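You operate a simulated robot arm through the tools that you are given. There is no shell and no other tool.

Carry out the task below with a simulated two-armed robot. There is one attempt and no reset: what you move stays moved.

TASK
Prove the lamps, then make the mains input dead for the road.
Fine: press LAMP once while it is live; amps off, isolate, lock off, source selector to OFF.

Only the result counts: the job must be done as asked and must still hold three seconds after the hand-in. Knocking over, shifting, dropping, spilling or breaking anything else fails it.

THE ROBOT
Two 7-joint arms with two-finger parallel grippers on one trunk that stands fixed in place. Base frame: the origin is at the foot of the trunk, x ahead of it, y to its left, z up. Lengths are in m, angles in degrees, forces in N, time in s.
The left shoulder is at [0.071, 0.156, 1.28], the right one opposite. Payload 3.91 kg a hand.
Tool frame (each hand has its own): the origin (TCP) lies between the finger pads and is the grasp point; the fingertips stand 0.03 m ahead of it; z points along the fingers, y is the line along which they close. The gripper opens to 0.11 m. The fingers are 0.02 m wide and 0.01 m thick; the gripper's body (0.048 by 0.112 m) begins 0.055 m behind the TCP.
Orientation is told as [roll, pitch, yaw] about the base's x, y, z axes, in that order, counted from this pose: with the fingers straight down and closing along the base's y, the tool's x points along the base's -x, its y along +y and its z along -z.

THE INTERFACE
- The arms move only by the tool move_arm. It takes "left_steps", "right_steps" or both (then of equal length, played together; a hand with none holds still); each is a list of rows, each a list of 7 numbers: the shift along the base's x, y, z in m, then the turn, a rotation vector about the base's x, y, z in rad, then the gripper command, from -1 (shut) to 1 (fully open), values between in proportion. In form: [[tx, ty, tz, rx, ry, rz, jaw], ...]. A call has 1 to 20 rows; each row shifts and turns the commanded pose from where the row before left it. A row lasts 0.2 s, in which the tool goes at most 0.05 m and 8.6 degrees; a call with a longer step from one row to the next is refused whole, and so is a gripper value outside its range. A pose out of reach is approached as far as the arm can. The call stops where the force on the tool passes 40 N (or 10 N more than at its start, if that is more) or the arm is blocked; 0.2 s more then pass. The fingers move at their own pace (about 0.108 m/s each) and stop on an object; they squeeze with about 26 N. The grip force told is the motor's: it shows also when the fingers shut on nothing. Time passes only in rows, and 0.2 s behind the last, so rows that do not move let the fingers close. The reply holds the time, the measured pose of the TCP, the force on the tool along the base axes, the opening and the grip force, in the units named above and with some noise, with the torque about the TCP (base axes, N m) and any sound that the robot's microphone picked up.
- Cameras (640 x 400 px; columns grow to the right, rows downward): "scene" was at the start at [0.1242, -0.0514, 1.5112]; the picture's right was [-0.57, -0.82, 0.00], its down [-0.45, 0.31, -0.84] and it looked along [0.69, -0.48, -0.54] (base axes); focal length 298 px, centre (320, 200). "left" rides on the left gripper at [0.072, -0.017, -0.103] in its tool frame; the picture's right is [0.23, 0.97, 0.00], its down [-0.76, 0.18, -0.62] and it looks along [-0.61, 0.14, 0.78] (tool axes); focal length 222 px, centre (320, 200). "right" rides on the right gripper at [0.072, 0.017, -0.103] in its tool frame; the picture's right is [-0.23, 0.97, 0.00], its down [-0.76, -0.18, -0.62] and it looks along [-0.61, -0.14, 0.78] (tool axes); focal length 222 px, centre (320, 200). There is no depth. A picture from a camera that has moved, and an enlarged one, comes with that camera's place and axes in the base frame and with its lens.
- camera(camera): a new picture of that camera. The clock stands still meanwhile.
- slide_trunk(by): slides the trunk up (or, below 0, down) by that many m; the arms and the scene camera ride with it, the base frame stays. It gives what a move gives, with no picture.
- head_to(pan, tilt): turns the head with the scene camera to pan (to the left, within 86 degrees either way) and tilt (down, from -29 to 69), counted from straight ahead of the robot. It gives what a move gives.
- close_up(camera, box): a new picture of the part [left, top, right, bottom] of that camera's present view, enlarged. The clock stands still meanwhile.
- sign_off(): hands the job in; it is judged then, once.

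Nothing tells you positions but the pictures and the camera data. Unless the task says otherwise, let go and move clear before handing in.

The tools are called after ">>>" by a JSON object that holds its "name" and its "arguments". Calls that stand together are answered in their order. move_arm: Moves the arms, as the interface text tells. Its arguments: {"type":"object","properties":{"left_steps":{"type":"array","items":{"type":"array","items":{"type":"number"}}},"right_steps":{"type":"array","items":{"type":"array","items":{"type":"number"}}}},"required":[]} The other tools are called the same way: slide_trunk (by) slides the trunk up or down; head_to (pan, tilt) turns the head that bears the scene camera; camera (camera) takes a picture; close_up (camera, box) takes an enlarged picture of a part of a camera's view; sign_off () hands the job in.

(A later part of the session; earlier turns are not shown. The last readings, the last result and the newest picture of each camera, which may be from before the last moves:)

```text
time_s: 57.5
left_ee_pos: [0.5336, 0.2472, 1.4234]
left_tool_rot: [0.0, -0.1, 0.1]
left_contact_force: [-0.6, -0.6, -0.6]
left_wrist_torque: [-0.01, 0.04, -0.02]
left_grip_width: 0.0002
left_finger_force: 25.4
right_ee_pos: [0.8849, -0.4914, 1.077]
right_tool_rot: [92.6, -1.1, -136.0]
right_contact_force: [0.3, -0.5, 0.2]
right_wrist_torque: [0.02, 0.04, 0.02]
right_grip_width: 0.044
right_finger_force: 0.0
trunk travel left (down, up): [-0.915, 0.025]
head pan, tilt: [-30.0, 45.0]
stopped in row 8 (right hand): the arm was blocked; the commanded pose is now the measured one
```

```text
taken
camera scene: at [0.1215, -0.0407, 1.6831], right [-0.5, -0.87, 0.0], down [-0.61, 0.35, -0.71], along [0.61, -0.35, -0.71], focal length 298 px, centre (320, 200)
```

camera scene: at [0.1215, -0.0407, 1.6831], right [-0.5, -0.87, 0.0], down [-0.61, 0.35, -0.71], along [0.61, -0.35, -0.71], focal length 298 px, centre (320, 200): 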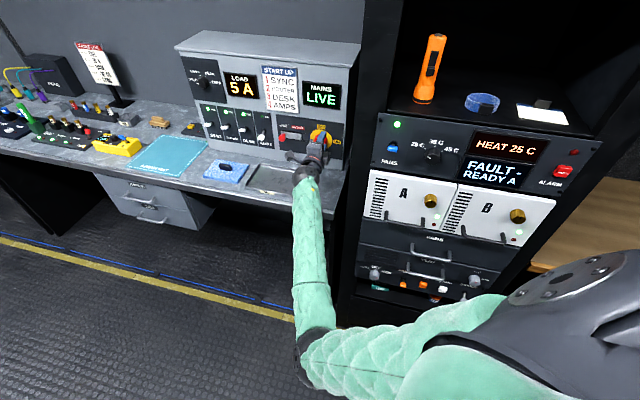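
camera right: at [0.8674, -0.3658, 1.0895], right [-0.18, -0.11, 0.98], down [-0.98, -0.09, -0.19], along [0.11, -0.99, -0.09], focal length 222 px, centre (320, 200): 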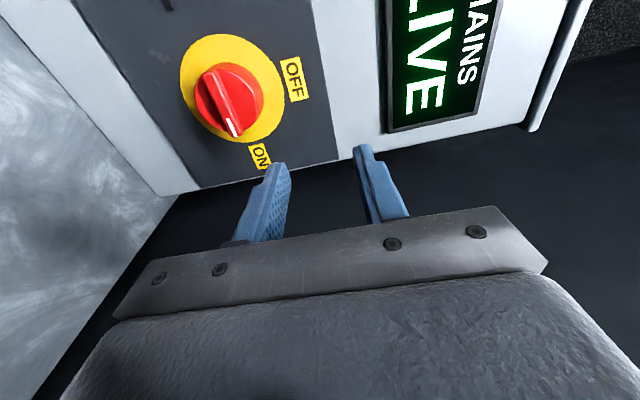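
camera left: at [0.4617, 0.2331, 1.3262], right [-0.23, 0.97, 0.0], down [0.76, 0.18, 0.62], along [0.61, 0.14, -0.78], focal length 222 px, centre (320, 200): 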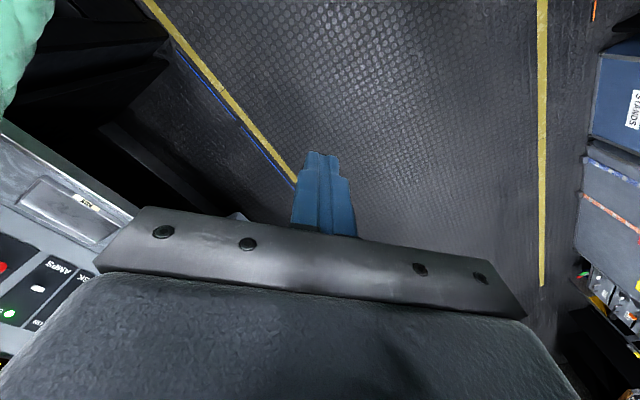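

The jaws are now vertical and the hand points along n. It drifted to t ≈ 0.278, z ≈ 1.077 during the roll, so I'll translate it onto the isolator axis (t ≈ 0.315, z ≈ 1.01), still at standoff.

>>> {"name": "move_arm", "arguments": {"right_steps": [[0.0028, 0.0057, -0.011, 0, 0, 0, -0.2], [0.0028, 0.0057, -0.011, 0, 0, 0, -0.2], [0.0028, 0.0057, -0.011, 0, 0, 0, -0.2], [0.0028, 0.0057, -0.011, 0, 0, 0, -0.2], [0.0028, 0.0057, -0.011, 0, 0, 0, -0.2], [0.0028, 0.0057, -0.011, 0, 0, 0, -0.2]]}}

>>> {"name": "camera", "arguments": {"camera": "right"}}

>>> {"name": "close_up", "arguments": {"camera": "scene", "box": [260, 100, 372, 170]}}

```text
time_s: 58.9
left_ee_pos: [0.5322, 0.2479, 1.4229]
left_tool_rot: [0.1, 0.0, 0.1]
left_contact_force: [-0.3, -0.2, 0.3]
left_wrist_torque: [0.0, 0.0, 0.01]
left_grip_width: 0.0003
left_finger_force: 26.2
right_ee_pos: [0.902, -0.4541, 1.0098]
right_tool_rot: [92.5, -1.0, -135.9]
right_contact_force: [-0.7, 0.1, -0.8]
right_wrist_torque: [-0.02, 0.0, -0.03]
right_grip_width: 0.0442
right_finger_force: 0.1
trunk travel left (down, up): [-0.915, 0.025]
head pan, tilt: [-30.0, 45.0]
```

```text
taken
camera right: at [0.8842, -0.3294, 1.0221], right [-0.18, -0.12, 0.98], down [-0.98, -0.09, -0.19], along [0.11, -0.99, -0.1], focal length 222 px, centre (320, 200)
```

right: 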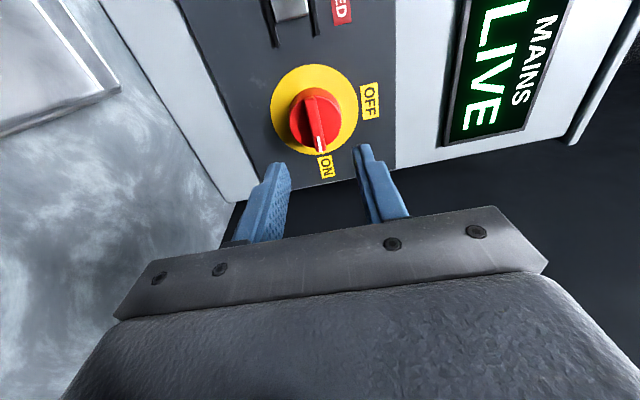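

```text
5.71 times, centred on (316, 135) of scene
camera zoom: at [0.1216, -0.0409, 1.6831], right [-0.5, -0.87, 0.0], down [-0.61, 0.35, -0.71], along [0.61, -0.35, -0.71], focal length 1701 px, centre (343, 571)
```

zoom: 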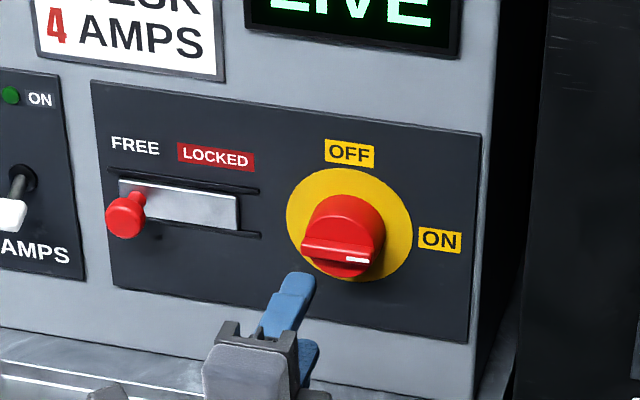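

The jaws straddle the isolator axis: TCP is at t ≈ 0.317, z ≈ 1.010, and the bar front is at n ≈ 1.065. I'll advance with the jaws open 44 mm, most of the way first, then in small steps.

>>> {"name": "move_arm", "arguments": {"right_steps": [[0.0092, -0.0106, 0, 0.03, 0.03, 0, -0.2], [0.0099, -0.0099, 0, 0, 0, 0, -0.2], [0.0099, -0.0099, 0, 0, 0, 0, -0.2], [0.0099, -0.0099, 0, 0, 0, 0, -0.2]]}}

>>> {"name": "camera", "arguments": {"camera": "right"}}

>>> {"name": "close_up", "arguments": {"camera": "scene", "box": [260, 100, 372, 170]}}

```text
time_s: 59.9
left_ee_pos: [0.5324, 0.2474, 1.4234]
left_tool_rot: [0.0, 0.0, 0.1]
left_contact_force: [0.2, -0.5, 0.3]
left_wrist_torque: [-0.02, 0.01, 0.01]
left_grip_width: 0.0
left_finger_force: 25.8
right_ee_pos: [0.9434, -0.4949, 1.0105]
right_tool_rot: [90.0, -1.1, -135.8]
right_contact_force: [0.0, -0.8, -0.1]
right_wrist_torque: [-0.05, 0.0, 0.02]
right_grip_width: 0.044
right_finger_force: 0.1
trunk travel left (down, up): [-0.915, 0.025]
head pan, tilt: [-30.0, 45.0]
```

```text
taken
camera right: at [0.9237, -0.3705, 1.0269], right [-0.15, -0.15, 0.98], down [-0.98, -0.08, -0.16], along [0.11, -0.99, -0.13], focal length 222 px, centre (320, 200)
```

right: 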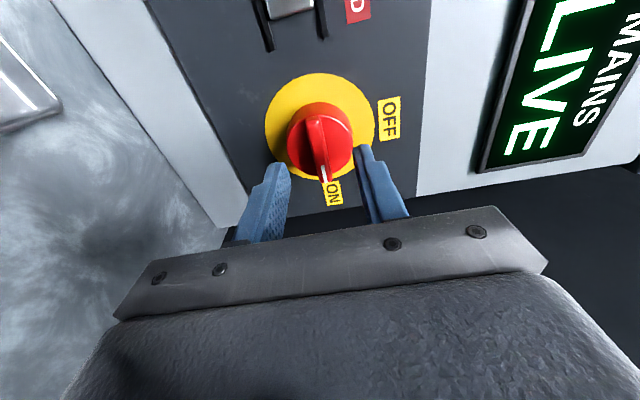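

```text
5.71 times, centred on (316, 135) of scene
camera zoom: at [0.122, -0.0412, 1.683], right [-0.5, -0.87, 0.0], down [-0.61, 0.35, -0.71], along [0.61, -0.35, -0.71], focal length 1701 px, centre (343, 571)
```

zoom: 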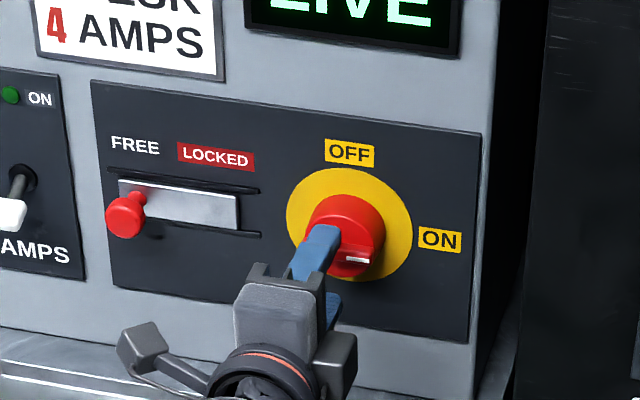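

>>> {"name": "close_up", "arguments": {"camera": "right", "box": [240, 70, 400, 220]}}

```text
2.67 times, centred on (320, 145) of right
camera zoom: at [0.9237, -0.3705, 1.0269], right [-0.15, -0.15, 0.98], down [-0.98, -0.08, -0.16], along [0.11, -0.99, -0.13], focal length 592 px, centre (320, 347)
```

zoom: 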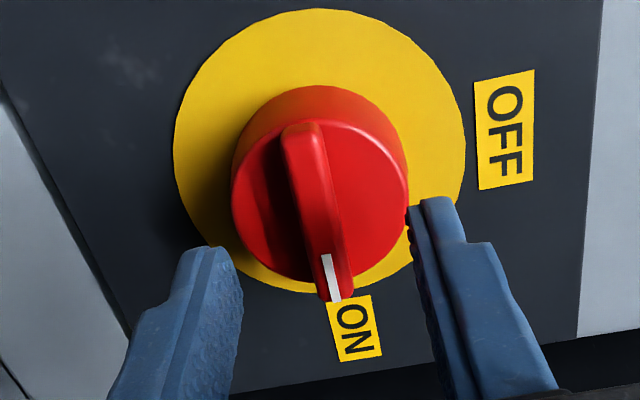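

The bar is well centred between the fingers. I'll keep advancing in 4 mm steps until the fingertips reach the red base.

>>> {"name": "move_arm", "arguments": {"right_steps": [[0.00283, -0.00283, 0, 0, 0, 0, -0.2], [0.00283, -0.00283, 0, 0, 0, 0, -0.2], [0.00283, -0.00283, 0, 0, 0, 0, -0.2], [0.00283, -0.00283, 0, 0, 0, 0, -0.2]]}}

>>> {"name": "close_up", "arguments": {"camera": "right", "box": [240, 70, 400, 220]}}

```text
time_s: 60.9
left_ee_pos: [0.5321, 0.2478, 1.4226]
left_tool_rot: [0.0, 0.0, 0.1]
left_contact_force: [0.5, 0.4, -1.0]
left_wrist_torque: [0.0, 0.03, -0.02]
left_grip_width: 0.0003
left_finger_force: 26.2
right_ee_pos: [0.9533, -0.5059, 1.0107]
right_tool_rot: [90.0, -1.1, -135.9]
right_contact_force: [0.4, 0.5, -0.5]
right_wrist_torque: [-0.01, 0.0, -0.01]
right_grip_width: 0.044
right_finger_force: 0.0
trunk travel left (down, up): [-0.915, 0.025]
head pan, tilt: [-30.0, 45.0]
```

```text
2.67 times, centred on (320, 145) of right
camera zoom: at [0.9348, -0.3811, 1.0265], right [-0.15, -0.15, 0.98], down [-0.98, -0.08, -0.16], along [0.11, -0.99, -0.13], focal length 592 px, centre (320, 347)
```

zoom: 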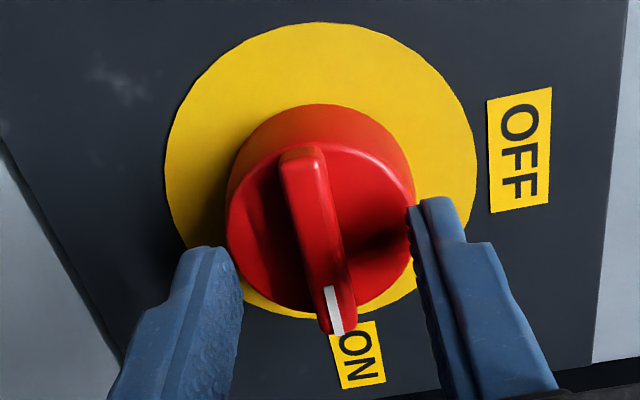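

>>> {"name": "move_arm", "arguments": {"right_steps": [[0.00283, -0.00283, 0, 0, 0, 0, -0.2], [0.00283, -0.00283, 0, 0, 0, 0, -0.2]]}}

>>> {"name": "close_up", "arguments": {"camera": "right", "box": [240, 70, 400, 220]}}

>>> {"name": "close_up", "arguments": {"camera": "scene", "box": [284, 115, 348, 155]}}

```text
time_s: 61.5
left_ee_pos: [0.531, 0.2488, 1.4231]
left_tool_rot: [0.0, -0.1, 0.1]
left_contact_force: [0.0, 0.3, -0.4]
left_wrist_torque: [0.03, 0.03, -0.01]
left_grip_width: 0.0
left_finger_force: 25.9
right_ee_pos: [0.9575, -0.5106, 1.0115]
right_tool_rot: [90.1, -1.0, -135.8]
right_contact_force: [-13.3, 8.4, -1.2]
right_wrist_torque: [0.27, 0.3, 0.04]
right_grip_width: 0.0448
right_finger_force: 0.2
trunk travel left (down, up): [-0.915, 0.025]
head pan, tilt: [-30.0, 45.0]
```

```text
2.67 times, centred on (320, 145) of right
camera zoom: at [0.9391, -0.3859, 1.0276], right [-0.15, -0.15, 0.98], down [-0.98, -0.09, -0.16], along [0.11, -0.99, -0.13], focal length 592 px, centre (320, 347)
```

zoom: 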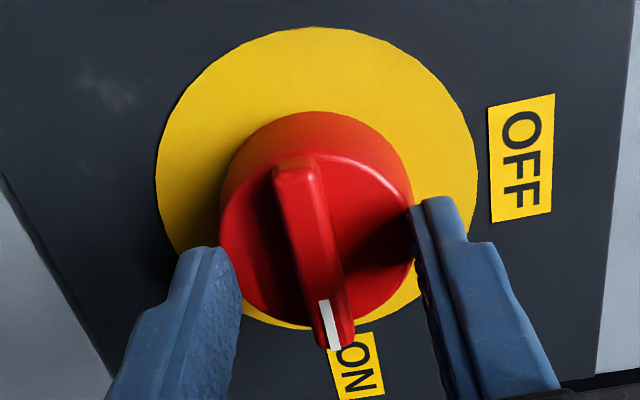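

```text
10.00 times, centred on (316, 135) of scene
camera zoom: at [0.1197, -0.0394, 1.6832], right [-0.5, -0.87, 0.0], down [-0.61, 0.35, -0.71], along [0.61, -0.35, -0.71], focal length 2977 px, centre (360, 850)
```

zoom: 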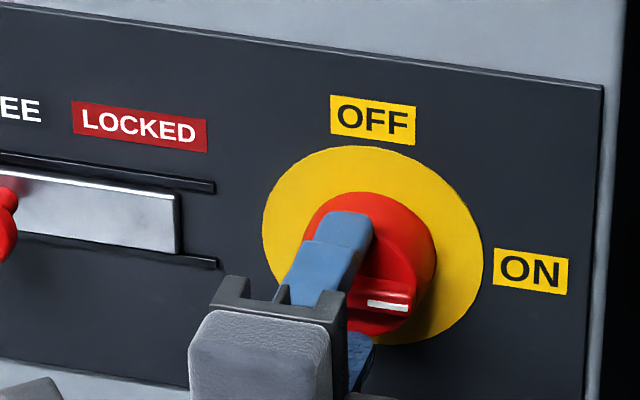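

The fingertips now rest on the knob's base with about 15 N, so the bar is fully between the pads. I'll ease back 2 mm and close on it.

>>> {"name": "move_arm", "arguments": {"right_steps": [[-0.0014, 0.0014, 0, 0, 0, 0, -0.2], [0, 0, 0, 0, 0, 0, -1], [0, 0, 0, 0, 0, 0, -1], [0, 0, 0, 0, 0, 0, -1]]}}

>>> {"name": "close_up", "arguments": {"camera": "right", "box": [240, 70, 400, 220]}}

```text
time_s: 62.5
left_ee_pos: [0.5318, 0.2482, 1.4246]
left_tool_rot: [0.0, 0.0, 0.0]
left_contact_force: [0.1, 0.0, 0.0]
left_wrist_torque: [0.01, 0.01, 0.02]
left_grip_width: 0.0
left_finger_force: 26.2
right_ee_pos: [0.9572, -0.5105, 1.0103]
right_tool_rot: [90.0, -1.1, -135.8]
right_contact_force: [-3.2, 2.1, -2.9]
right_wrist_torque: [0.07, 0.06, 1.08]
right_grip_width: 0.0109
right_finger_force: 45.4
trunk travel left (down, up): [-0.915, 0.025]
head pan, tilt: [-30.0, 45.0]
```

```text
2.67 times, centred on (320, 145) of right
camera zoom: at [0.9391, -0.3859, 1.0267], right [-0.15, -0.15, 0.98], down [-0.98, -0.08, -0.16], along [0.11, -0.99, -0.13], focal length 592 px, centre (320, 347)
```

zoom: 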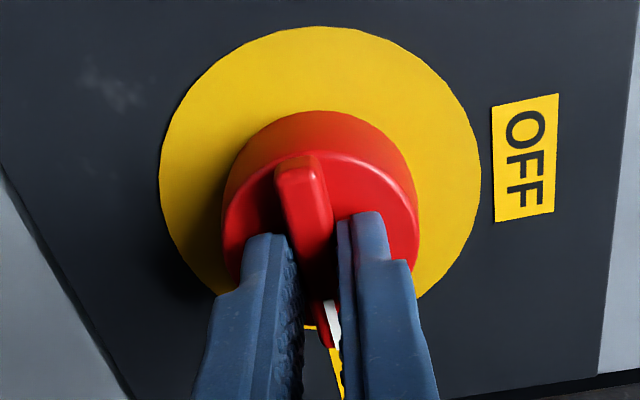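

The jaws hold the bar (10.9 mm). I'll turn it counter-clockwise as seen from the front, in short stages, watching forces and drift.

>>> {"name": "move_arm", "arguments": {"right_steps": [[0, 0, 0, -0.0636, 0.0636, 0, -1], [0, 0, 0, -0.0636, 0.0636, 0, -1], [0, 0, 0, -0.0636, 0.0636, 0, -1]]}}

>>> {"name": "close_up", "arguments": {"camera": "right", "box": [200, 70, 440, 220]}}

```text
time_s: 63.3
left_ee_pos: [0.5329, 0.2475, 1.4223]
left_tool_rot: [0.0, 0.2, 0.0]
left_contact_force: [0.1, 0.3, -0.8]
left_wrist_torque: [0.0, 0.05, 0.01]
left_grip_width: 0.0
left_finger_force: 25.6
right_ee_pos: [0.9583, -0.51, 1.01]
right_tool_rot: [90.2, -16.6, -136.0]
right_contact_force: [2.2, -0.9, -4.5]
right_wrist_torque: [-0.16, -0.15, -0.93]
right_grip_width: 0.0109
right_finger_force: 45.2
trunk travel left (down, up): [-0.915, 0.025]
head pan, tilt: [-30.0, 45.0]
```

```text
2.67 times, centred on (320, 145) of right
camera zoom: at [0.9402, -0.3849, 1.006], right [0.04, 0.04, 1.0], down [-0.99, -0.1, 0.04], along [0.1, -0.99, 0.04], focal length 592 px, centre (320, 347)
```

zoom: 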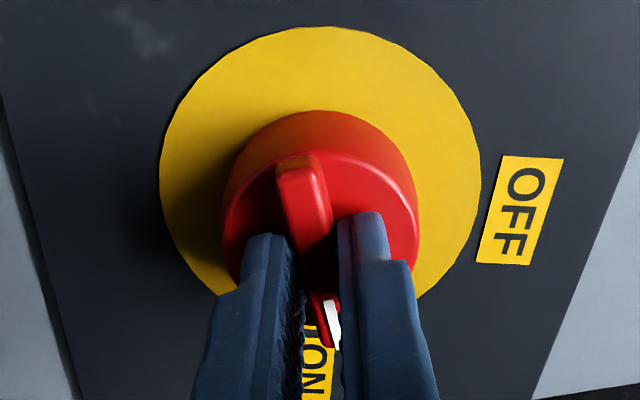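

The knob is turning with the hand under low force. I'll continue.

>>> {"name": "move_arm", "arguments": {"right_steps": [[0, 0, 0, -0.0707, 0.0707, 0, -1], [0, 0, 0, -0.0707, 0.0707, 0, -1], [0, 0, 0, -0.0707, 0.0707, 0, -1], [0, 0, 0, -0.0707, 0.0707, 0, -1], [0, 0, 0, -0.0707, 0.0707, 0, -1]]}}

>>> {"name": "close_up", "arguments": {"camera": "right", "box": [200, 70, 440, 220]}}

```text
time_s: 64.5
left_ee_pos: [0.5336, 0.2479, 1.4223]
left_tool_rot: [0.0, 0.1, 0.0]
left_contact_force: [-0.9, 0.5, 0.0]
left_wrist_torque: [0.01, 0.05, 0.04]
left_grip_width: 0.0001
left_finger_force: 25.9
right_ee_pos: [0.9568, -0.5106, 1.0096]
right_tool_rot: [90.8, -45.2, -136.3]
right_contact_force: [0.0, 0.0, -6.8]
right_wrist_torque: [-0.57, -0.56, -0.93]
right_grip_width: 0.0109
right_finger_force: 44.7
trunk travel left (down, up): [-0.915, 0.025]
head pan, tilt: [-30.0, 45.0]
```

```text
2.67 times, centred on (320, 145) of right
camera zoom: at [0.9317, -0.3933, 0.9699], right [0.37, 0.38, 0.85], down [-0.91, -0.01, 0.41], along [0.17, -0.93, 0.34], focal length 592 px, centre (320, 347)
```

zoom: 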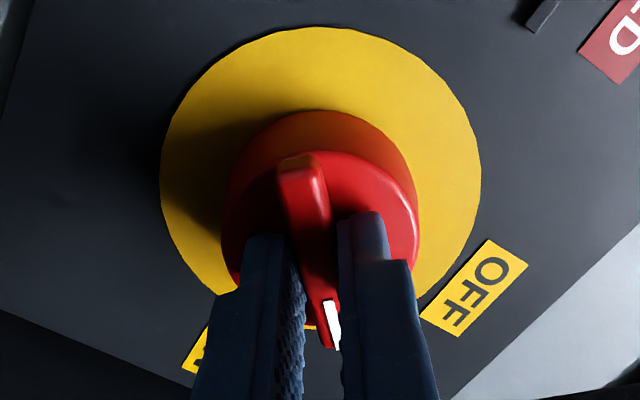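

Halfway (45°), and still smooth. I'll turn the remaining 45°.

>>> {"name": "move_arm", "arguments": {"right_steps": [[0, 0, 0, -0.0707, 0.0707, 0, -1], [0, 0, 0, -0.0707, 0.0707, 0, -1], [0, 0, 0, -0.0707, 0.0707, 0, -1], [0, 0, 0, -0.0707, 0.0707, 0, -1], [0, 0, 0, -0.0707, 0.0707, 0, -1], [0, 0, 0, -0.0707, 0.0707, 0, -1], [0, 0, 0, -0.0707, 0.0707, 0, -1]]}}

>>> {"name": "close_up", "arguments": {"camera": "right", "box": [200, 70, 440, 220]}}

>>> {"name": "close_up", "arguments": {"camera": "scene", "box": [180, 40, 372, 160]}}

```text
time_s: 66.1
left_ee_pos: [0.5328, 0.2472, 1.4228]
left_tool_rot: [0.1, 0.0, 0.1]
left_contact_force: [-0.4, 0.3, 0.3]
left_wrist_torque: [-0.02, 0.04, -0.03]
left_grip_width: 0.0
left_finger_force: 25.7
right_ee_pos: [0.9565, -0.5123, 1.0095]
right_tool_rot: [100.0, -85.3, -145.1]
right_contact_force: [-8.2, -2.2, -10.1]
right_wrist_torque: [0.16, 0.16, -0.16]
right_grip_width: 0.0108
right_finger_force: 44.9
trunk travel left (down, up): [-0.915, 0.025]
head pan, tilt: [-30.0, 45.0]
```

```text
2.67 times, centred on (320, 145) of right
camera zoom: at [0.902, -0.4229, 0.9379], right [0.67, 0.68, 0.31], down [-0.62, 0.28, 0.74], along [0.41, -0.68, 0.6], focal length 592 px, centre (320, 347)
```

zoom: 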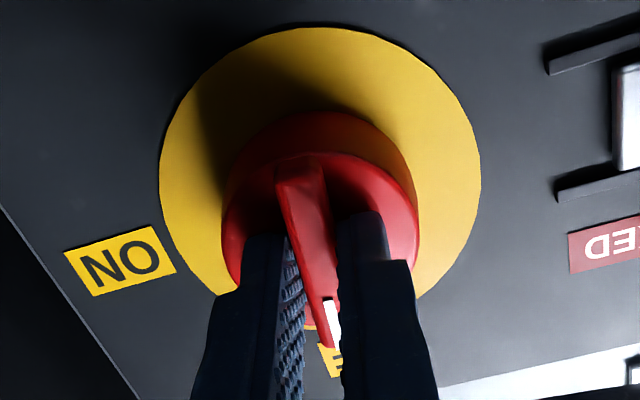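

```text
3.33 times, centred on (276, 100) of scene
camera zoom: at [0.1217, -0.0416, 1.683], right [-0.5, -0.87, 0.0], down [-0.61, 0.35, -0.71], along [0.61, -0.35, -0.71], focal length 992 px, centre (467, 533)
```

zoom: 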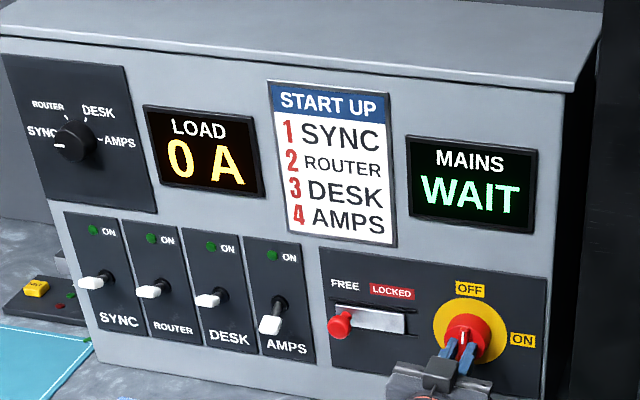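

The mains show WAIT and the load is 0 A, so the isolator has switched. The bar is still about 5° short of vertical, so I'll turn the last few degrees to seat it at OFF.

>>> {"name": "move_arm", "arguments": {"right_steps": [[0, 0, 0, -0.0318, 0.0318, 0, -1], [0, 0, 0, -0.0318, 0.0318, 0, -1], [0, 0, 0, 0, 0, 0, -1]]}}

>>> {"name": "close_up", "arguments": {"camera": "right", "box": [200, 70, 440, 220]}}

>>> {"name": "close_up", "arguments": {"camera": "scene", "box": [260, 70, 372, 160]}}

```text
time_s: 66.9
left_ee_pos: [0.5336, 0.2476, 1.4227]
left_tool_rot: [0.0, 0.0, 0.1]
left_contact_force: [-0.6, 0.2, -0.7]
left_wrist_torque: [0.02, 0.02, -0.03]
left_grip_width: 0.0
left_finger_force: 25.8
right_ee_pos: [0.9567, -0.5119, 1.0084]
right_tool_rot: [-153.9, -89.2, 108.9]
right_contact_force: [-12.6, -0.7, -12.6]
right_wrist_torque: [0.35, -0.13, -0.25]
right_grip_width: 0.0108
right_finger_force: 44.8
trunk travel left (down, up): [-0.915, 0.025]
head pan, tilt: [-30.0, 45.0]
```

```text
2.67 times, centred on (320, 145) of right
camera zoom: at [0.8974, -0.4276, 0.9362], right [0.69, 0.69, 0.22], down [-0.57, 0.33, 0.75], along [0.45, -0.64, 0.62], focal length 592 px, centre (320, 347)
```

zoom: 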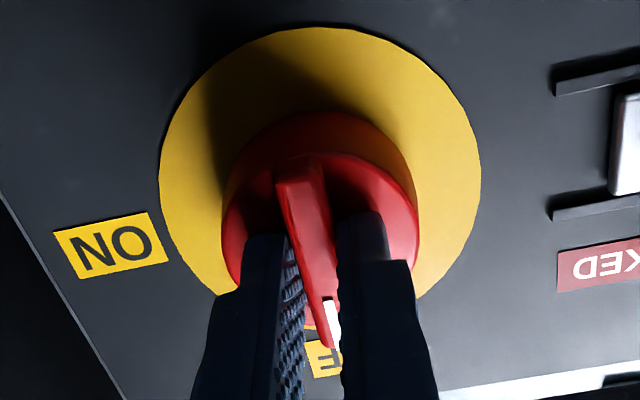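

```text
4.44 times, centred on (316, 115) of scene
camera zoom: at [0.1216, -0.0417, 1.683], right [-0.5, -0.87, 0.0], down [-0.61, 0.35, -0.71], along [0.61, -0.35, -0.71], focal length 1323 px, centre (338, 578)
```

zoom: 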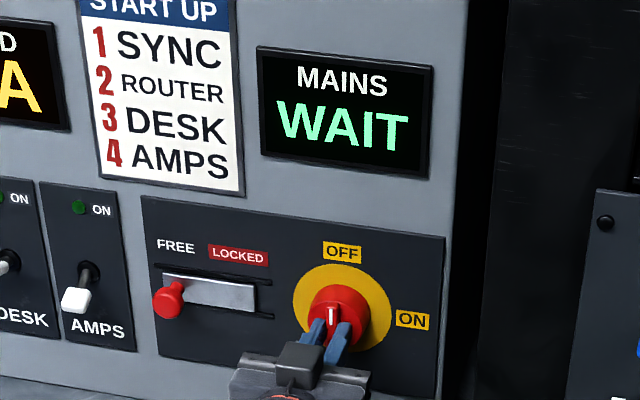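

The bar is vertical, pointing at OFF. I'll open the jaws and back straight off, then see what the mains display does.

>>> {"name": "move_arm", "arguments": {"right_steps": [[0, 0, 0, 0, 0, 0, -0.2], [0, 0, 0, 0, 0, 0, -0.2], [0, 0, 0, 0, 0, 0, -0.2], [-0.0071, 0.0071, 0, 0, 0, 0, -0.2], [-0.0106, 0.0106, 0, 0, 0, 0, -0.2], [-0.0106, 0.0106, 0, 0, 0, 0, -0.2], [-0.0106, 0.0106, 0, 0, 0, 0, -0.2], [-0.0106, 0.0106, 0, 0, 0, 0, -0.2]]}}

>>> {"name": "camera", "arguments": {"camera": "right"}}

>>> {"name": "close_up", "arguments": {"camera": "scene", "box": [180, 40, 372, 160]}}

```text
time_s: 68.7
left_ee_pos: [0.5325, 0.2469, 1.4242]
left_tool_rot: [0.0, 0.0, 0.1]
left_contact_force: [0.6, -1.1, -0.3]
left_wrist_torque: [-0.02, 0.01, 0.01]
left_grip_width: 0.0
left_finger_force: 26.0
right_ee_pos: [0.9069, -0.4603, 1.0106]
right_tool_rot: [-159.4, -89.0, 114.5]
right_contact_force: [0.5, 0.4, -1.1]
right_wrist_torque: [-0.02, 0.02, 0.02]
right_grip_width: 0.0439
right_finger_force: 0.1
trunk travel left (down, up): [-0.915, 0.025]
head pan, tilt: [-30.0, 45.0]
```

```text
taken
camera right: at [0.8477, -0.3765, 0.9384], right [0.69, 0.69, 0.22], down [-0.57, 0.33, 0.75], along [0.45, -0.64, 0.62], focal length 222 px, centre (320, 200)
```

right: 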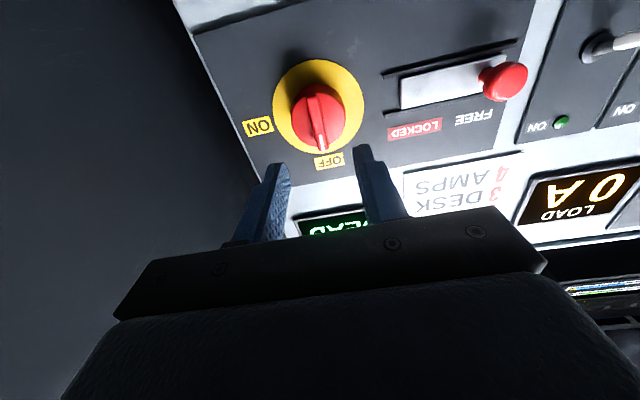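

```text
3.33 times, centred on (276, 100) of scene
camera zoom: at [0.121, -0.0403, 1.6832], right [-0.5, -0.87, 0.0], down [-0.61, 0.35, -0.71], along [0.61, -0.35, -0.71], focal length 992 px, centre (467, 533)
```

zoom: 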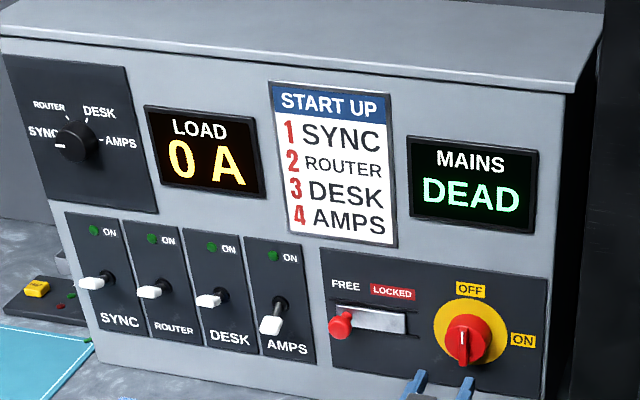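

MAINS now reads DEAD and the isolator is at OFF. Next is the lock slider. For reach I need the trunk lower again, so I'll first lift the hand up and to the left in front of the console, then slide the trunk down.

>>> {"name": "move_arm", "arguments": {"right_steps": [[0.0057, 0.0099, 0.02, 0, 0, 0, -0.2], [0.0057, 0.0099, 0.02, 0, 0, 0, -0.2], [0.0057, 0.0099, 0.02, 0, 0, 0, -0.2], [0.0057, 0.0099, 0.02, 0, 0, 0, -0.2], [0.0057, 0.0099, 0.02, 0, 0, 0, -0.2], [0.0057, 0.0099, 0.02, 0, 0, 0, -0.2], [0.0057, 0.0099, 0.02, 0, 0, 0, -0.2], [0.0057, 0.0099, 0.02, 0, 0, 0, -0.2], [0.0057, 0.0099, 0.02, 0, 0, 0, -0.2], [0.0057, 0.0099, 0.02, 0, 0, 0, -0.2], [0.0057, 0.0099, 0.02, 0, 0, 0, -0.2], [0.0057, 0.0099, 0.02, 0, 0, 0, -0.2]]}}

>>> {"name": "camera", "arguments": {"camera": "scene"}}

```text
time_s: 71.3
left_ee_pos: [0.5319, 0.2488, 1.4222]
left_tool_rot: [-0.1, 0.0, 0.0]
left_contact_force: [0.7, -0.8, 0.6]
left_wrist_torque: [0.0, 0.01, 0.01]
left_grip_width: 0.0
left_finger_force: 25.4
right_ee_pos: [0.9752, -0.3409, 1.2508]
right_tool_rot: [-156.1, -89.1, 111.0]
right_contact_force: [-0.5, -0.5, 0.0]
right_wrist_torque: [0.02, 0.01, -0.02]
right_grip_width: 0.0441
right_finger_force: 0.1
trunk travel left (down, up): [-0.915, 0.025]
head pan, tilt: [-30.0, 45.0]
```

```text
taken
camera scene: at [0.1216, -0.0399, 1.6831], right [-0.5, -0.87, 0.0], down [-0.61, 0.35, -0.71], along [0.61, -0.35, -0.71], focal length 298 px, centre (320, 200)
```

scene: 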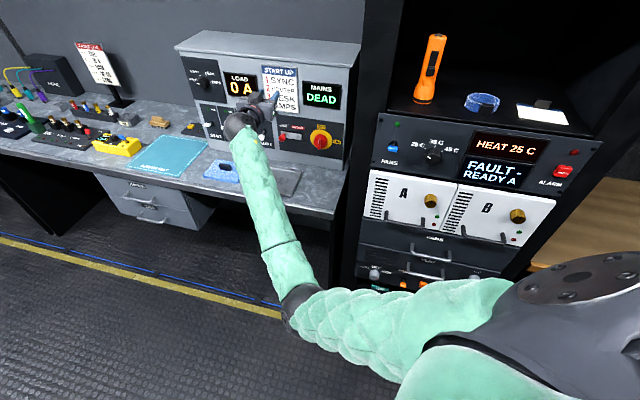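

Clear of everything. I'll slide the trunk down 0.22 m so the hand comes back to panel height with more reach.

>>> {"name": "slide_trunk", "arguments": {"by": -0.22}}

>>> {"name": "camera", "arguments": {"camera": "right"}}

>>> {"name": "camera", "arguments": {"camera": "scene"}}

```text
time_s: 73.6
left_ee_pos: [0.5321, 0.2491, 1.2031]
left_tool_rot: [-0.1, 0.1, 0.1]
left_contact_force: [0.6, 0.5, 0.3]
left_wrist_torque: [-0.02, 0.01, 0.0]
left_grip_width: 0.0
left_finger_force: 26.3
right_ee_pos: [0.976, -0.3404, 1.031]
right_tool_rot: [-157.6, -89.0, 112.5]
right_contact_force: [0.1, 0.8, 0.6]
right_wrist_torque: [0.0, -0.03, -0.02]
right_grip_width: 0.0441
right_finger_force: 0.0
trunk travel left (down, up): [-0.695, 0.245]
head pan, tilt: [-30.0, 45.0]
```

```text
taken
camera right: at [0.9167, -0.2576, 0.9575], right [0.69, 0.69, 0.22], down [-0.57, 0.33, 0.75], along [0.45, -0.64, 0.62], focal length 222 px, centre (320, 200)
```

right: 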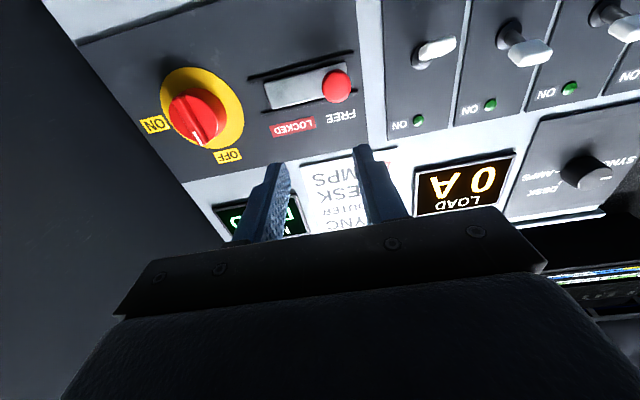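

```text
taken
camera scene: at [0.1212, -0.0407, 1.4632], right [-0.5, -0.87, 0.0], down [-0.61, 0.35, -0.71], along [0.61, -0.35, -0.71], focal length 298 px, centre (320, 200)
```

scene: 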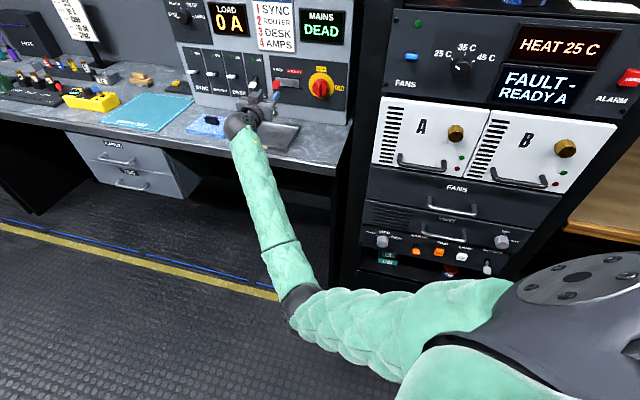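

The slider knob is at about t = 0.472, z = 1.011, n ≈ 1.065. I'll align with the jaws open and approach to straddle it.

>>> {"name": "move_arm", "arguments": {"right_steps": [[0.0127, -0.0064, -0.004, 0, 0, 0, -0.2], [0.0127, -0.0064, -0.004, 0, 0, 0, -0.2], [0.0127, -0.0064, -0.004, 0, 0, 0, -0.2], [0.0127, -0.0064, -0.004, 0, 0, 0, -0.2], [0.0127, -0.0064, -0.004, 0, 0, 0, -0.2]]}}

>>> {"name": "camera", "arguments": {"camera": "right"}}

```text
time_s: 74.8
left_ee_pos: [0.5319, 0.2471, 1.2025]
left_tool_rot: [0.0, 0.1, 0.1]
left_contact_force: [0.1, -0.3, 0.2]
left_wrist_torque: [-0.01, 0.0, 0.0]
left_grip_width: 0.0003
left_finger_force: 26.1
right_ee_pos: [1.0404, -0.3737, 1.01]
right_tool_rot: [-155.7, -89.0, 110.7]
right_contact_force: [0.0, -0.4, 0.5]
right_wrist_torque: [-0.01, -0.01, -0.02]
right_grip_width: 0.044
right_finger_force: 0.1
trunk travel left (down, up): [-0.695, 0.245]
head pan, tilt: [-30.0, 45.0]
```

```text
taken
camera right: at [0.9809, -0.2898, 0.9372], right [0.69, 0.69, 0.22], down [-0.57, 0.33, 0.75], along [0.45, -0.64, 0.62], focal length 222 px, centre (320, 200)
```

right: 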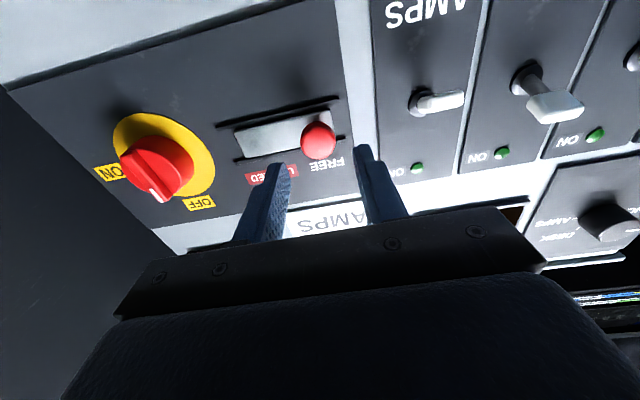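

Aligned: the knob is between the fingers. I'll advance about 4 cm around it.

>>> {"name": "move_arm", "arguments": {"right_steps": [[0.0085, -0.0085, 0, 0, 0, 0, -0.2], [0.0085, -0.0085, 0, 0, 0, 0, -0.2], [0.0071, -0.0071, 0, 0, 0, 0, -0.2]]}}

>>> {"name": "close_up", "arguments": {"camera": "right", "box": [200, 70, 440, 220]}}

>>> {"name": "close_up", "arguments": {"camera": "scene", "box": [230, 50, 358, 130]}}

```text
time_s: 75.6
left_ee_pos: [0.5313, 0.2478, 1.2027]
left_tool_rot: [-0.1, -0.1, 0.2]
left_contact_force: [0.2, -0.7, -0.7]
left_wrist_torque: [-0.01, -0.01, 0.03]
left_grip_width: 0.0
left_finger_force: 26.3
right_ee_pos: [1.0645, -0.3963, 1.0102]
right_tool_rot: [-154.7, -89.0, 109.9]
right_contact_force: [0.1, -0.6, -0.2]
right_wrist_torque: [-0.01, -0.01, -0.06]
right_grip_width: 0.0441
right_finger_force: 0.1
trunk travel left (down, up): [-0.695, 0.245]
head pan, tilt: [-30.0, 45.0]
```

```text
2.67 times, centred on (320, 145) of right
camera zoom: at [1.0048, -0.3137, 0.9369], right [0.69, 0.69, 0.22], down [-0.57, 0.33, 0.75], along [0.45, -0.64, 0.62], focal length 592 px, centre (320, 347)
```

zoom: 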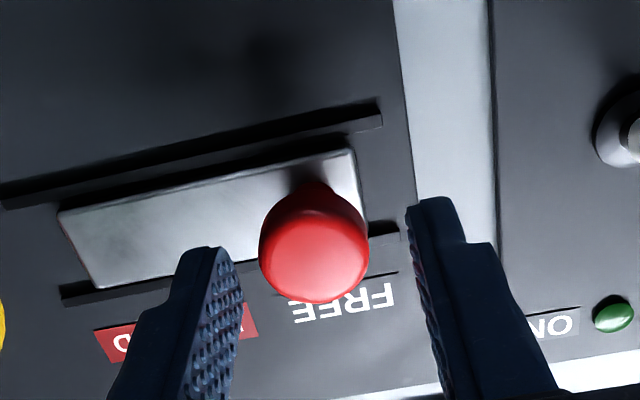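

```text
5.00 times, centred on (294, 90) of scene
camera zoom: at [0.1217, -0.0409, 1.463], right [-0.5, -0.87, 0.0], down [-0.61, 0.35, -0.71], along [0.61, -0.35, -0.71], focal length 1488 px, centre (450, 750)
```

zoom: 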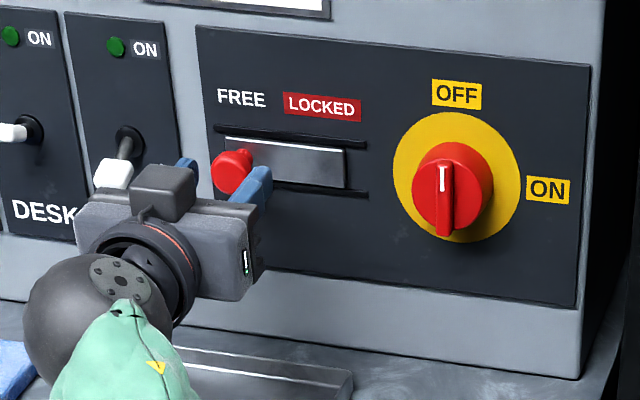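

>>> {"name": "move_arm", "arguments": {"right_steps": [[0.0057, -0.0057, 0, 0, 0, 0, -0.2], [0.0035, -0.0035, 0, 0, 0, 0, -0.2], [0, 0, 0, 0, 0, 0, -1], [0, 0, 0, 0, 0, 0, -1], [0, 0, 0, 0, 0, 0, -1]]}}

>>> {"name": "close_up", "arguments": {"camera": "right", "box": [200, 70, 440, 220]}}

```text
time_s: 76.8
left_ee_pos: [0.5323, 0.2473, 1.2029]
left_tool_rot: [0.0, 0.0, 0.0]
left_contact_force: [-0.2, 0.9, -0.5]
left_wrist_torque: [0.02, -0.01, 0.0]
left_grip_width: 0.0002
left_finger_force: 25.8
right_ee_pos: [1.0728, -0.4082, 1.0094]
right_tool_rot: [-156.6, -89.1, 111.7]
right_contact_force: [-4.7, -5.9, -2.3]
right_wrist_torque: [0.07, 0.01, -0.13]
right_grip_width: 0.0271
right_finger_force: 44.2
trunk travel left (down, up): [-0.695, 0.245]
head pan, tilt: [-30.0, 45.0]
```

```text
2.67 times, centred on (320, 145) of right
camera zoom: at [1.0134, -0.3237, 0.9369], right [0.69, 0.69, 0.22], down [-0.57, 0.33, 0.75], along [0.45, -0.64, 0.62], focal length 592 px, centre (320, 347)
```

zoom: 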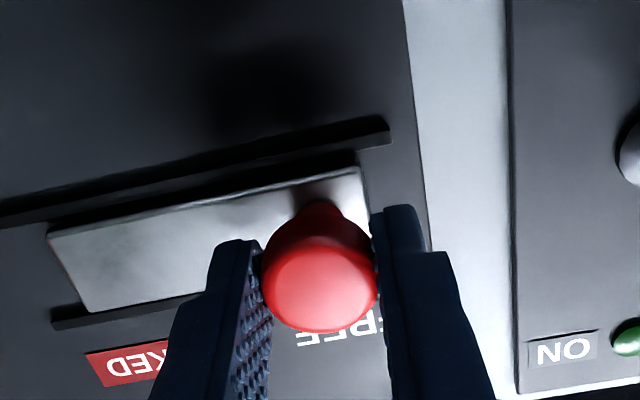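

The knob is gripped (27 mm). I'll slide it to the right towards LOCKED in small steps.

>>> {"name": "move_arm", "arguments": {"right_steps": [[-0.0035, -0.0035, 0, 0, 0, 0, -1], [-0.0035, -0.0035, 0, 0, 0, 0, -1], [-0.0035, -0.0035, 0, 0, 0, 0, -1], [-0.0035, -0.0035, 0, 0, 0, 0, -1]]}}

>>> {"name": "close_up", "arguments": {"camera": "right", "box": [200, 70, 440, 220]}}

>>> {"name": "close_up", "arguments": {"camera": "scene", "box": [230, 50, 358, 130]}}

```text
time_s: 77.8
left_ee_pos: [0.5321, 0.2474, 1.2026]
left_tool_rot: [-0.1, 0.0, 0.2]
left_contact_force: [0.9, 0.0, -0.4]
left_wrist_torque: [0.01, 0.01, 0.0]
left_grip_width: 0.0002
left_finger_force: 25.6
right_ee_pos: [1.0599, -0.4212, 1.0109]
right_tool_rot: [-157.4, -89.1, 112.4]
right_contact_force: [3.3, -3.1, -0.7]
right_wrist_torque: [-0.28, -0.18, 0.08]
right_grip_width: 0.0269
right_finger_force: 45.5
trunk travel left (down, up): [-0.695, 0.245]
head pan, tilt: [-30.0, 45.0]
```

```text
2.67 times, centred on (320, 145) of right
camera zoom: at [0.9999, -0.3371, 0.9369], right [0.69, 0.69, 0.22], down [-0.57, 0.33, 0.75], along [0.45, -0.64, 0.62], focal length 592 px, centre (320, 347)
```

zoom: 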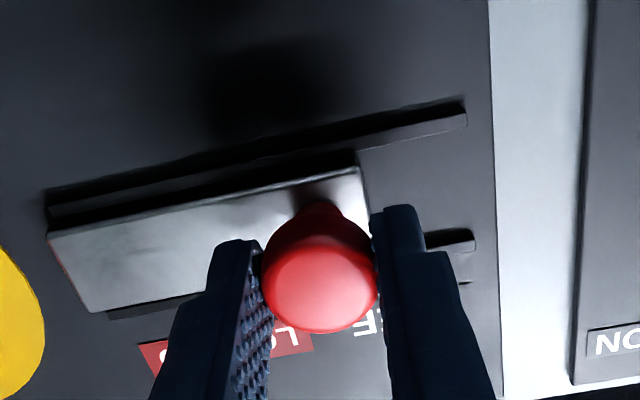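

```text
5.00 times, centred on (294, 90) of scene
camera zoom: at [0.1218, -0.041, 1.463], right [-0.5, -0.87, 0.0], down [-0.61, 0.35, -0.71], along [0.61, -0.35, -0.71], focal length 1488 px, centre (450, 750)
```

zoom: 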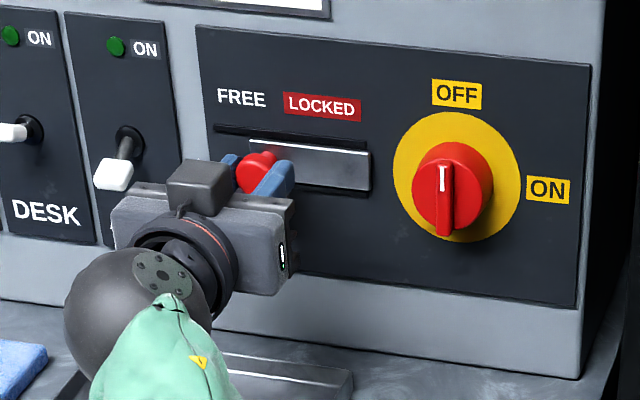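

It slides freely. I'll continue towards LOCKED.

>>> {"name": "move_arm", "arguments": {"right_steps": [[-0.0035, -0.0035, 0, 0, 0, 0, -1], [-0.0035, -0.0035, 0, 0, 0, 0, -1], [-0.0035, -0.0035, 0, 0, 0, 0, -1], [-0.0028, -0.0028, 0, 0, 0, 0, -1]]}}

>>> {"name": "close_up", "arguments": {"camera": "scene", "box": [230, 50, 358, 130]}}

```text
time_s: 78.8
left_ee_pos: [0.5335, 0.2472, 1.2038]
left_tool_rot: [-0.1, 0.1, 0.1]
left_contact_force: [0.5, 0.2, 0.4]
left_wrist_torque: [-0.01, 0.02, 0.0]
left_grip_width: 0.0001
left_finger_force: 25.9
right_ee_pos: [1.0464, -0.4343, 1.0095]
right_tool_rot: [-158.4, -89.1, 113.3]
right_contact_force: [4.8, -4.2, 2.4]
right_wrist_torque: [-0.01, -0.05, 0.06]
right_grip_width: 0.0269
right_finger_force: 45.3
trunk travel left (down, up): [-0.695, 0.245]
head pan, tilt: [-30.0, 45.0]
```

```text
5.00 times, centred on (294, 90) of scene
camera zoom: at [0.1216, -0.041, 1.4631], right [-0.5, -0.87, 0.0], down [-0.61, 0.35, -0.71], along [0.61, -0.35, -0.71], focal length 1488 px, centre (450, 750)
```

zoom: 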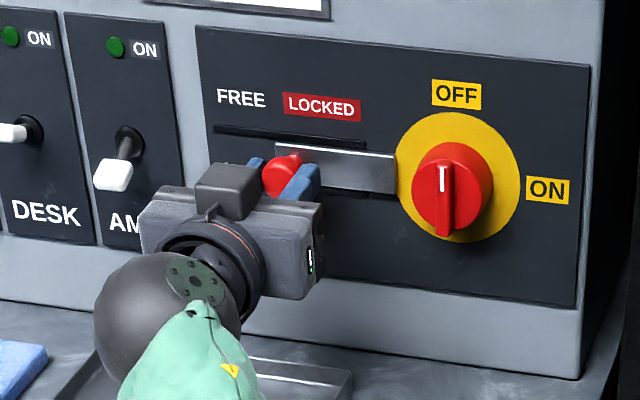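

It's still moving easily, with the bolt starting to overlap the isolator disc. I'll continue to the end stop.

>>> {"name": "move_arm", "arguments": {"right_steps": [[-0.0028, -0.0028, 0, 0, 0, 0, -1], [-0.0028, -0.0028, 0, 0, 0, 0, -1], [-0.0028, -0.0028, 0, 0, 0, 0, -1]]}}

>>> {"name": "close_up", "arguments": {"camera": "scene", "box": [230, 50, 358, 130]}}

>>> {"name": "close_up", "arguments": {"camera": "right", "box": [160, 50, 400, 200]}}

```text
time_s: 79.6
left_ee_pos: [0.5343, 0.25, 1.2021]
left_tool_rot: [0.0, 0.2, 0.1]
left_contact_force: [1.2, -0.1, 0.1]
left_wrist_torque: [0.02, 0.02, -0.03]
left_grip_width: 0.0003
left_finger_force: 25.6
right_ee_pos: [1.0399, -0.4384, 1.01]
right_tool_rot: [-155.5, -89.0, 110.7]
right_contact_force: [24.4, 0.9, 4.5]
right_wrist_torque: [-0.1, -0.12, 0.3]
right_grip_width: 0.0267
right_finger_force: 44.9
trunk travel left (down, up): [-0.695, 0.245]
head pan, tilt: [-30.0, 45.0]
```

```text
5.00 times, centred on (294, 90) of scene
camera zoom: at [0.1237, -0.0401, 1.463], right [-0.5, -0.87, 0.0], down [-0.61, 0.35, -0.71], along [0.61, -0.35, -0.71], focal length 1488 px, centre (450, 750)
```

zoom: 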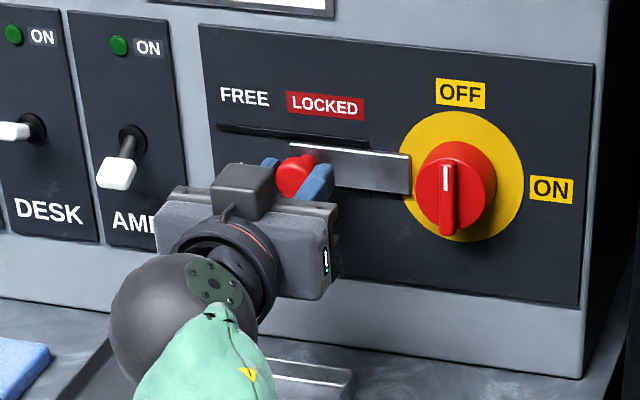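

```text
2.67 times, centred on (280, 125) of right
camera zoom: at [0.9804, -0.3566, 0.9367], right [0.68, 0.7, 0.22], down [-0.57, 0.33, 0.75], along [0.45, -0.64, 0.62], focal length 592 px, centre (427, 400)
```

zoom: 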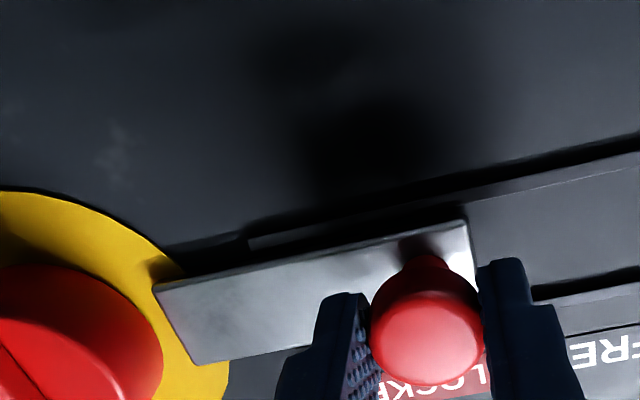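

I now feel about 18 N of resistance after 45 mm of travel. I'll nudge it a little further to be sure it's at the end stop.

>>> {"name": "move_arm", "arguments": {"right_steps": [[-0.0025, -0.0025, 0, 0, 0, 0, -1], [0, 0, 0, 0, 0, 0, -1]]}}

>>> {"name": "close_up", "arguments": {"camera": "scene", "box": [230, 50, 358, 130]}}

```text
time_s: 79.9
left_ee_pos: [0.5345, 0.2473, 1.2016]
left_tool_rot: [-0.1, 0.1, 0.0]
left_contact_force: [-0.7, -0.4, 0.5]
left_wrist_torque: [0.01, 0.03, 0.0]
left_grip_width: 0.0001
left_finger_force: 25.7
right_ee_pos: [1.0386, -0.4396, 1.0092]
right_tool_rot: [-159.0, -89.1, 114.5]
right_contact_force: [22.6, 4.5, -0.2]
right_wrist_torque: [0.13, 0.03, 0.54]
right_grip_width: 0.0268
right_finger_force: 45.2
trunk travel left (down, up): [-0.695, 0.245]
head pan, tilt: [-30.0, 45.0]
stopped in row 1 (right hand): the force on the tool passed its limit at 43 N (the readings are from after the stop); the commanded pose is now the measured one
```

```text
5.00 times, centred on (294, 90) of scene
camera zoom: at [0.1244, -0.0402, 1.4627], right [-0.5, -0.87, 0.0], down [-0.61, 0.35, -0.71], along [0.61, -0.35, -0.71], focal length 1488 px, centre (450, 750)
```

zoom: 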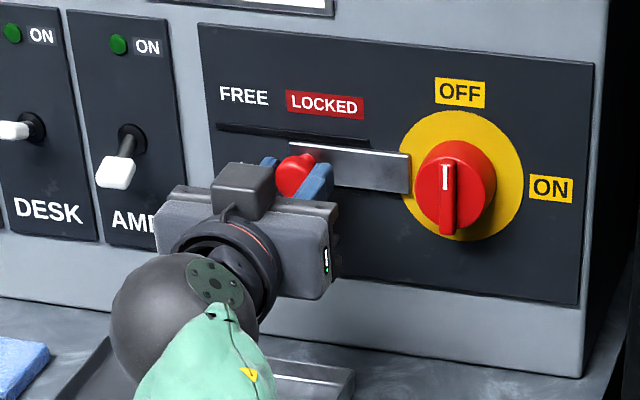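

It hit a hard stop at 43 N, so the slider is fully across at LOCKED. I'll open the jaws and back straight off, then inspect.

>>> {"name": "move_arm", "arguments": {"right_steps": [[0, 0, 0, 0, 0, 0, -0.25], [0, 0, 0, 0, 0, 0, -0.25], [0, 0, 0, 0, 0, 0, -0.25], [-0.0071, 0.0071, 0, 0, 0, 0, -0.25], [-0.0106, 0.0106, 0, 0, 0, 0, -0.25], [-0.0106, 0.0106, 0, 0, 0, 0, -0.25], [-0.0106, 0.0106, 0, 0, 0, 0, -0.25], [-0.0106, 0.0106, 0, 0, 0, 0, -0.25], [-0.0106, 0.0106, 0, 0, 0, 0, -0.25]]}}

>>> {"name": "camera", "arguments": {"camera": "right"}}

>>> {"name": "close_up", "arguments": {"camera": "scene", "box": [180, 0, 372, 120]}}

```text
time_s: 81.9
left_ee_pos: [0.5324, 0.2479, 1.2028]
left_tool_rot: [0.0, 0.1, 0.0]
left_contact_force: [0.0, 0.1, -0.6]
left_wrist_torque: [0.0, 0.0, -0.03]
left_grip_width: 0.0003
left_finger_force: 26.2
right_ee_pos: [0.9775, -0.3807, 1.012]
right_tool_rot: [-161.8, -89.0, 117.0]
right_contact_force: [0.0, 0.1, 0.1]
right_wrist_torque: [0.01, 0.0, -0.02]
right_grip_width: 0.0414
right_finger_force: 0.0
trunk travel left (down, up): [-0.695, 0.245]
head pan, tilt: [-30.0, 45.0]
```

```text
taken
camera right: at [0.9172, -0.2984, 0.9388], right [0.68, 0.7, 0.22], down [-0.57, 0.32, 0.75], along [0.45, -0.64, 0.62], focal length 222 px, centre (320, 200)
```

right: 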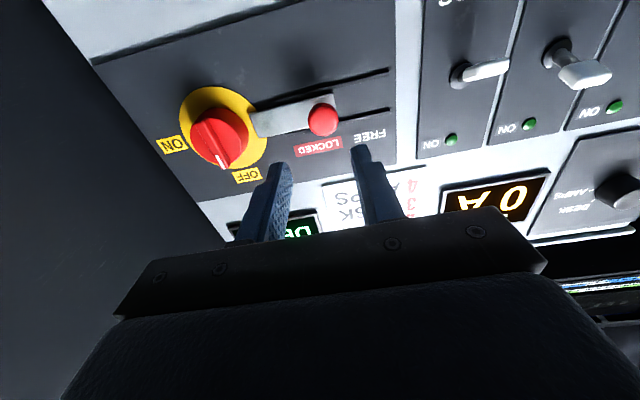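

```text
3.33 times, centred on (276, 60) of scene
camera zoom: at [0.1212, -0.0403, 1.4631], right [-0.5, -0.87, 0.0], down [-0.61, 0.35, -0.71], along [0.61, -0.35, -0.71], focal length 992 px, centre (467, 667)
```

zoom: 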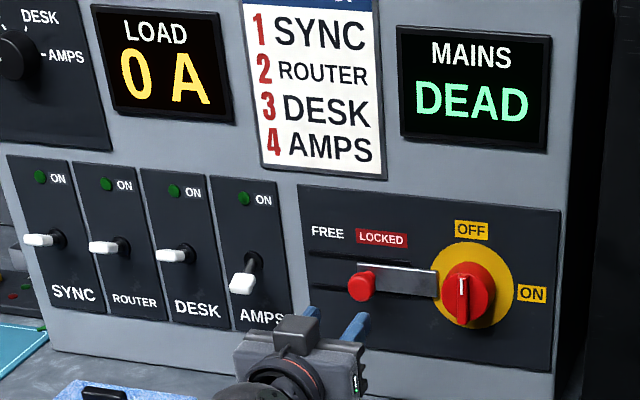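

AMPS is off, the isolator is at OFF, the slider is at LOCKED and MAINS reads DEAD. Now for the source selector on the rack. I'll retract the right hand with the trunk high to keep the elbow free, then lower it in front of the desk edge.

>>> {"name": "move_arm", "arguments": {"right_steps": [[-0.0247, 0.0035, 0.005, 0, 0, 0, -0.25], [-0.0247, 0.0035, 0.005, 0, 0, 0, -0.25], [-0.0247, 0.0035, 0.005, 0, 0, 0, -0.25]]}}

>>> {"name": "slide_trunk", "arguments": {"by": 0.2}}

>>> {"name": "camera", "arguments": {"camera": "scene"}}

```text
time_s: 82.7
left_ee_pos: [0.5318, 0.2482, 1.2036]
left_tool_rot: [0.1, -0.1, 0.0]
left_contact_force: [-0.1, -0.4, 0.4]
left_wrist_torque: [0.01, 0.0, -0.02]
left_grip_width: 0.0001
left_finger_force: 25.5
right_ee_pos: [0.9015, -0.3717, 1.0273]
right_tool_rot: [-161.1, -89.0, 116.3]
right_contact_force: [0.0, -0.6, -0.4]
right_wrist_torque: [0.0, 0.0, 0.0]
right_grip_width: 0.0412
right_finger_force: 0.1
trunk travel left (down, up): [-0.695, 0.245]
head pan, tilt: [-30.0, 45.0]
```

```text
time_s: 84.9
left_ee_pos: [0.5332, 0.2462, 1.4028]
left_tool_rot: [0.1, -0.1, -0.1]
left_contact_force: [0.0, 0.3, 0.9]
left_wrist_torque: [0.02, -0.04, 0.03]
left_grip_width: 0.0
left_finger_force: 26.0
right_ee_pos: [0.9012, -0.3712, 1.2257]
right_tool_rot: [-161.4, -89.0, 116.7]
right_contact_force: [0.2, 0.2, 0.2]
right_wrist_torque: [0.03, -0.01, 0.0]
right_grip_width: 0.0413
right_finger_force: 0.0
trunk travel left (down, up): [-0.895, 0.045]
head pan, tilt: [-30.0, 45.0]
```

```text
taken
camera scene: at [0.1217, -0.0405, 1.663], right [-0.5, -0.87, 0.0], down [-0.61, 0.35, -0.71], along [0.61, -0.35, -0.71], focal length 298 px, centre (320, 200)
```

scene: 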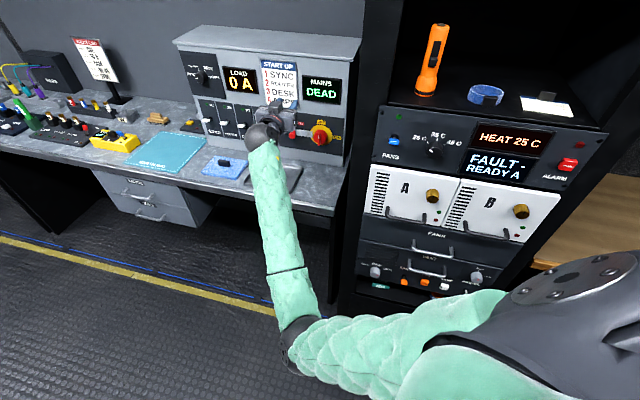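

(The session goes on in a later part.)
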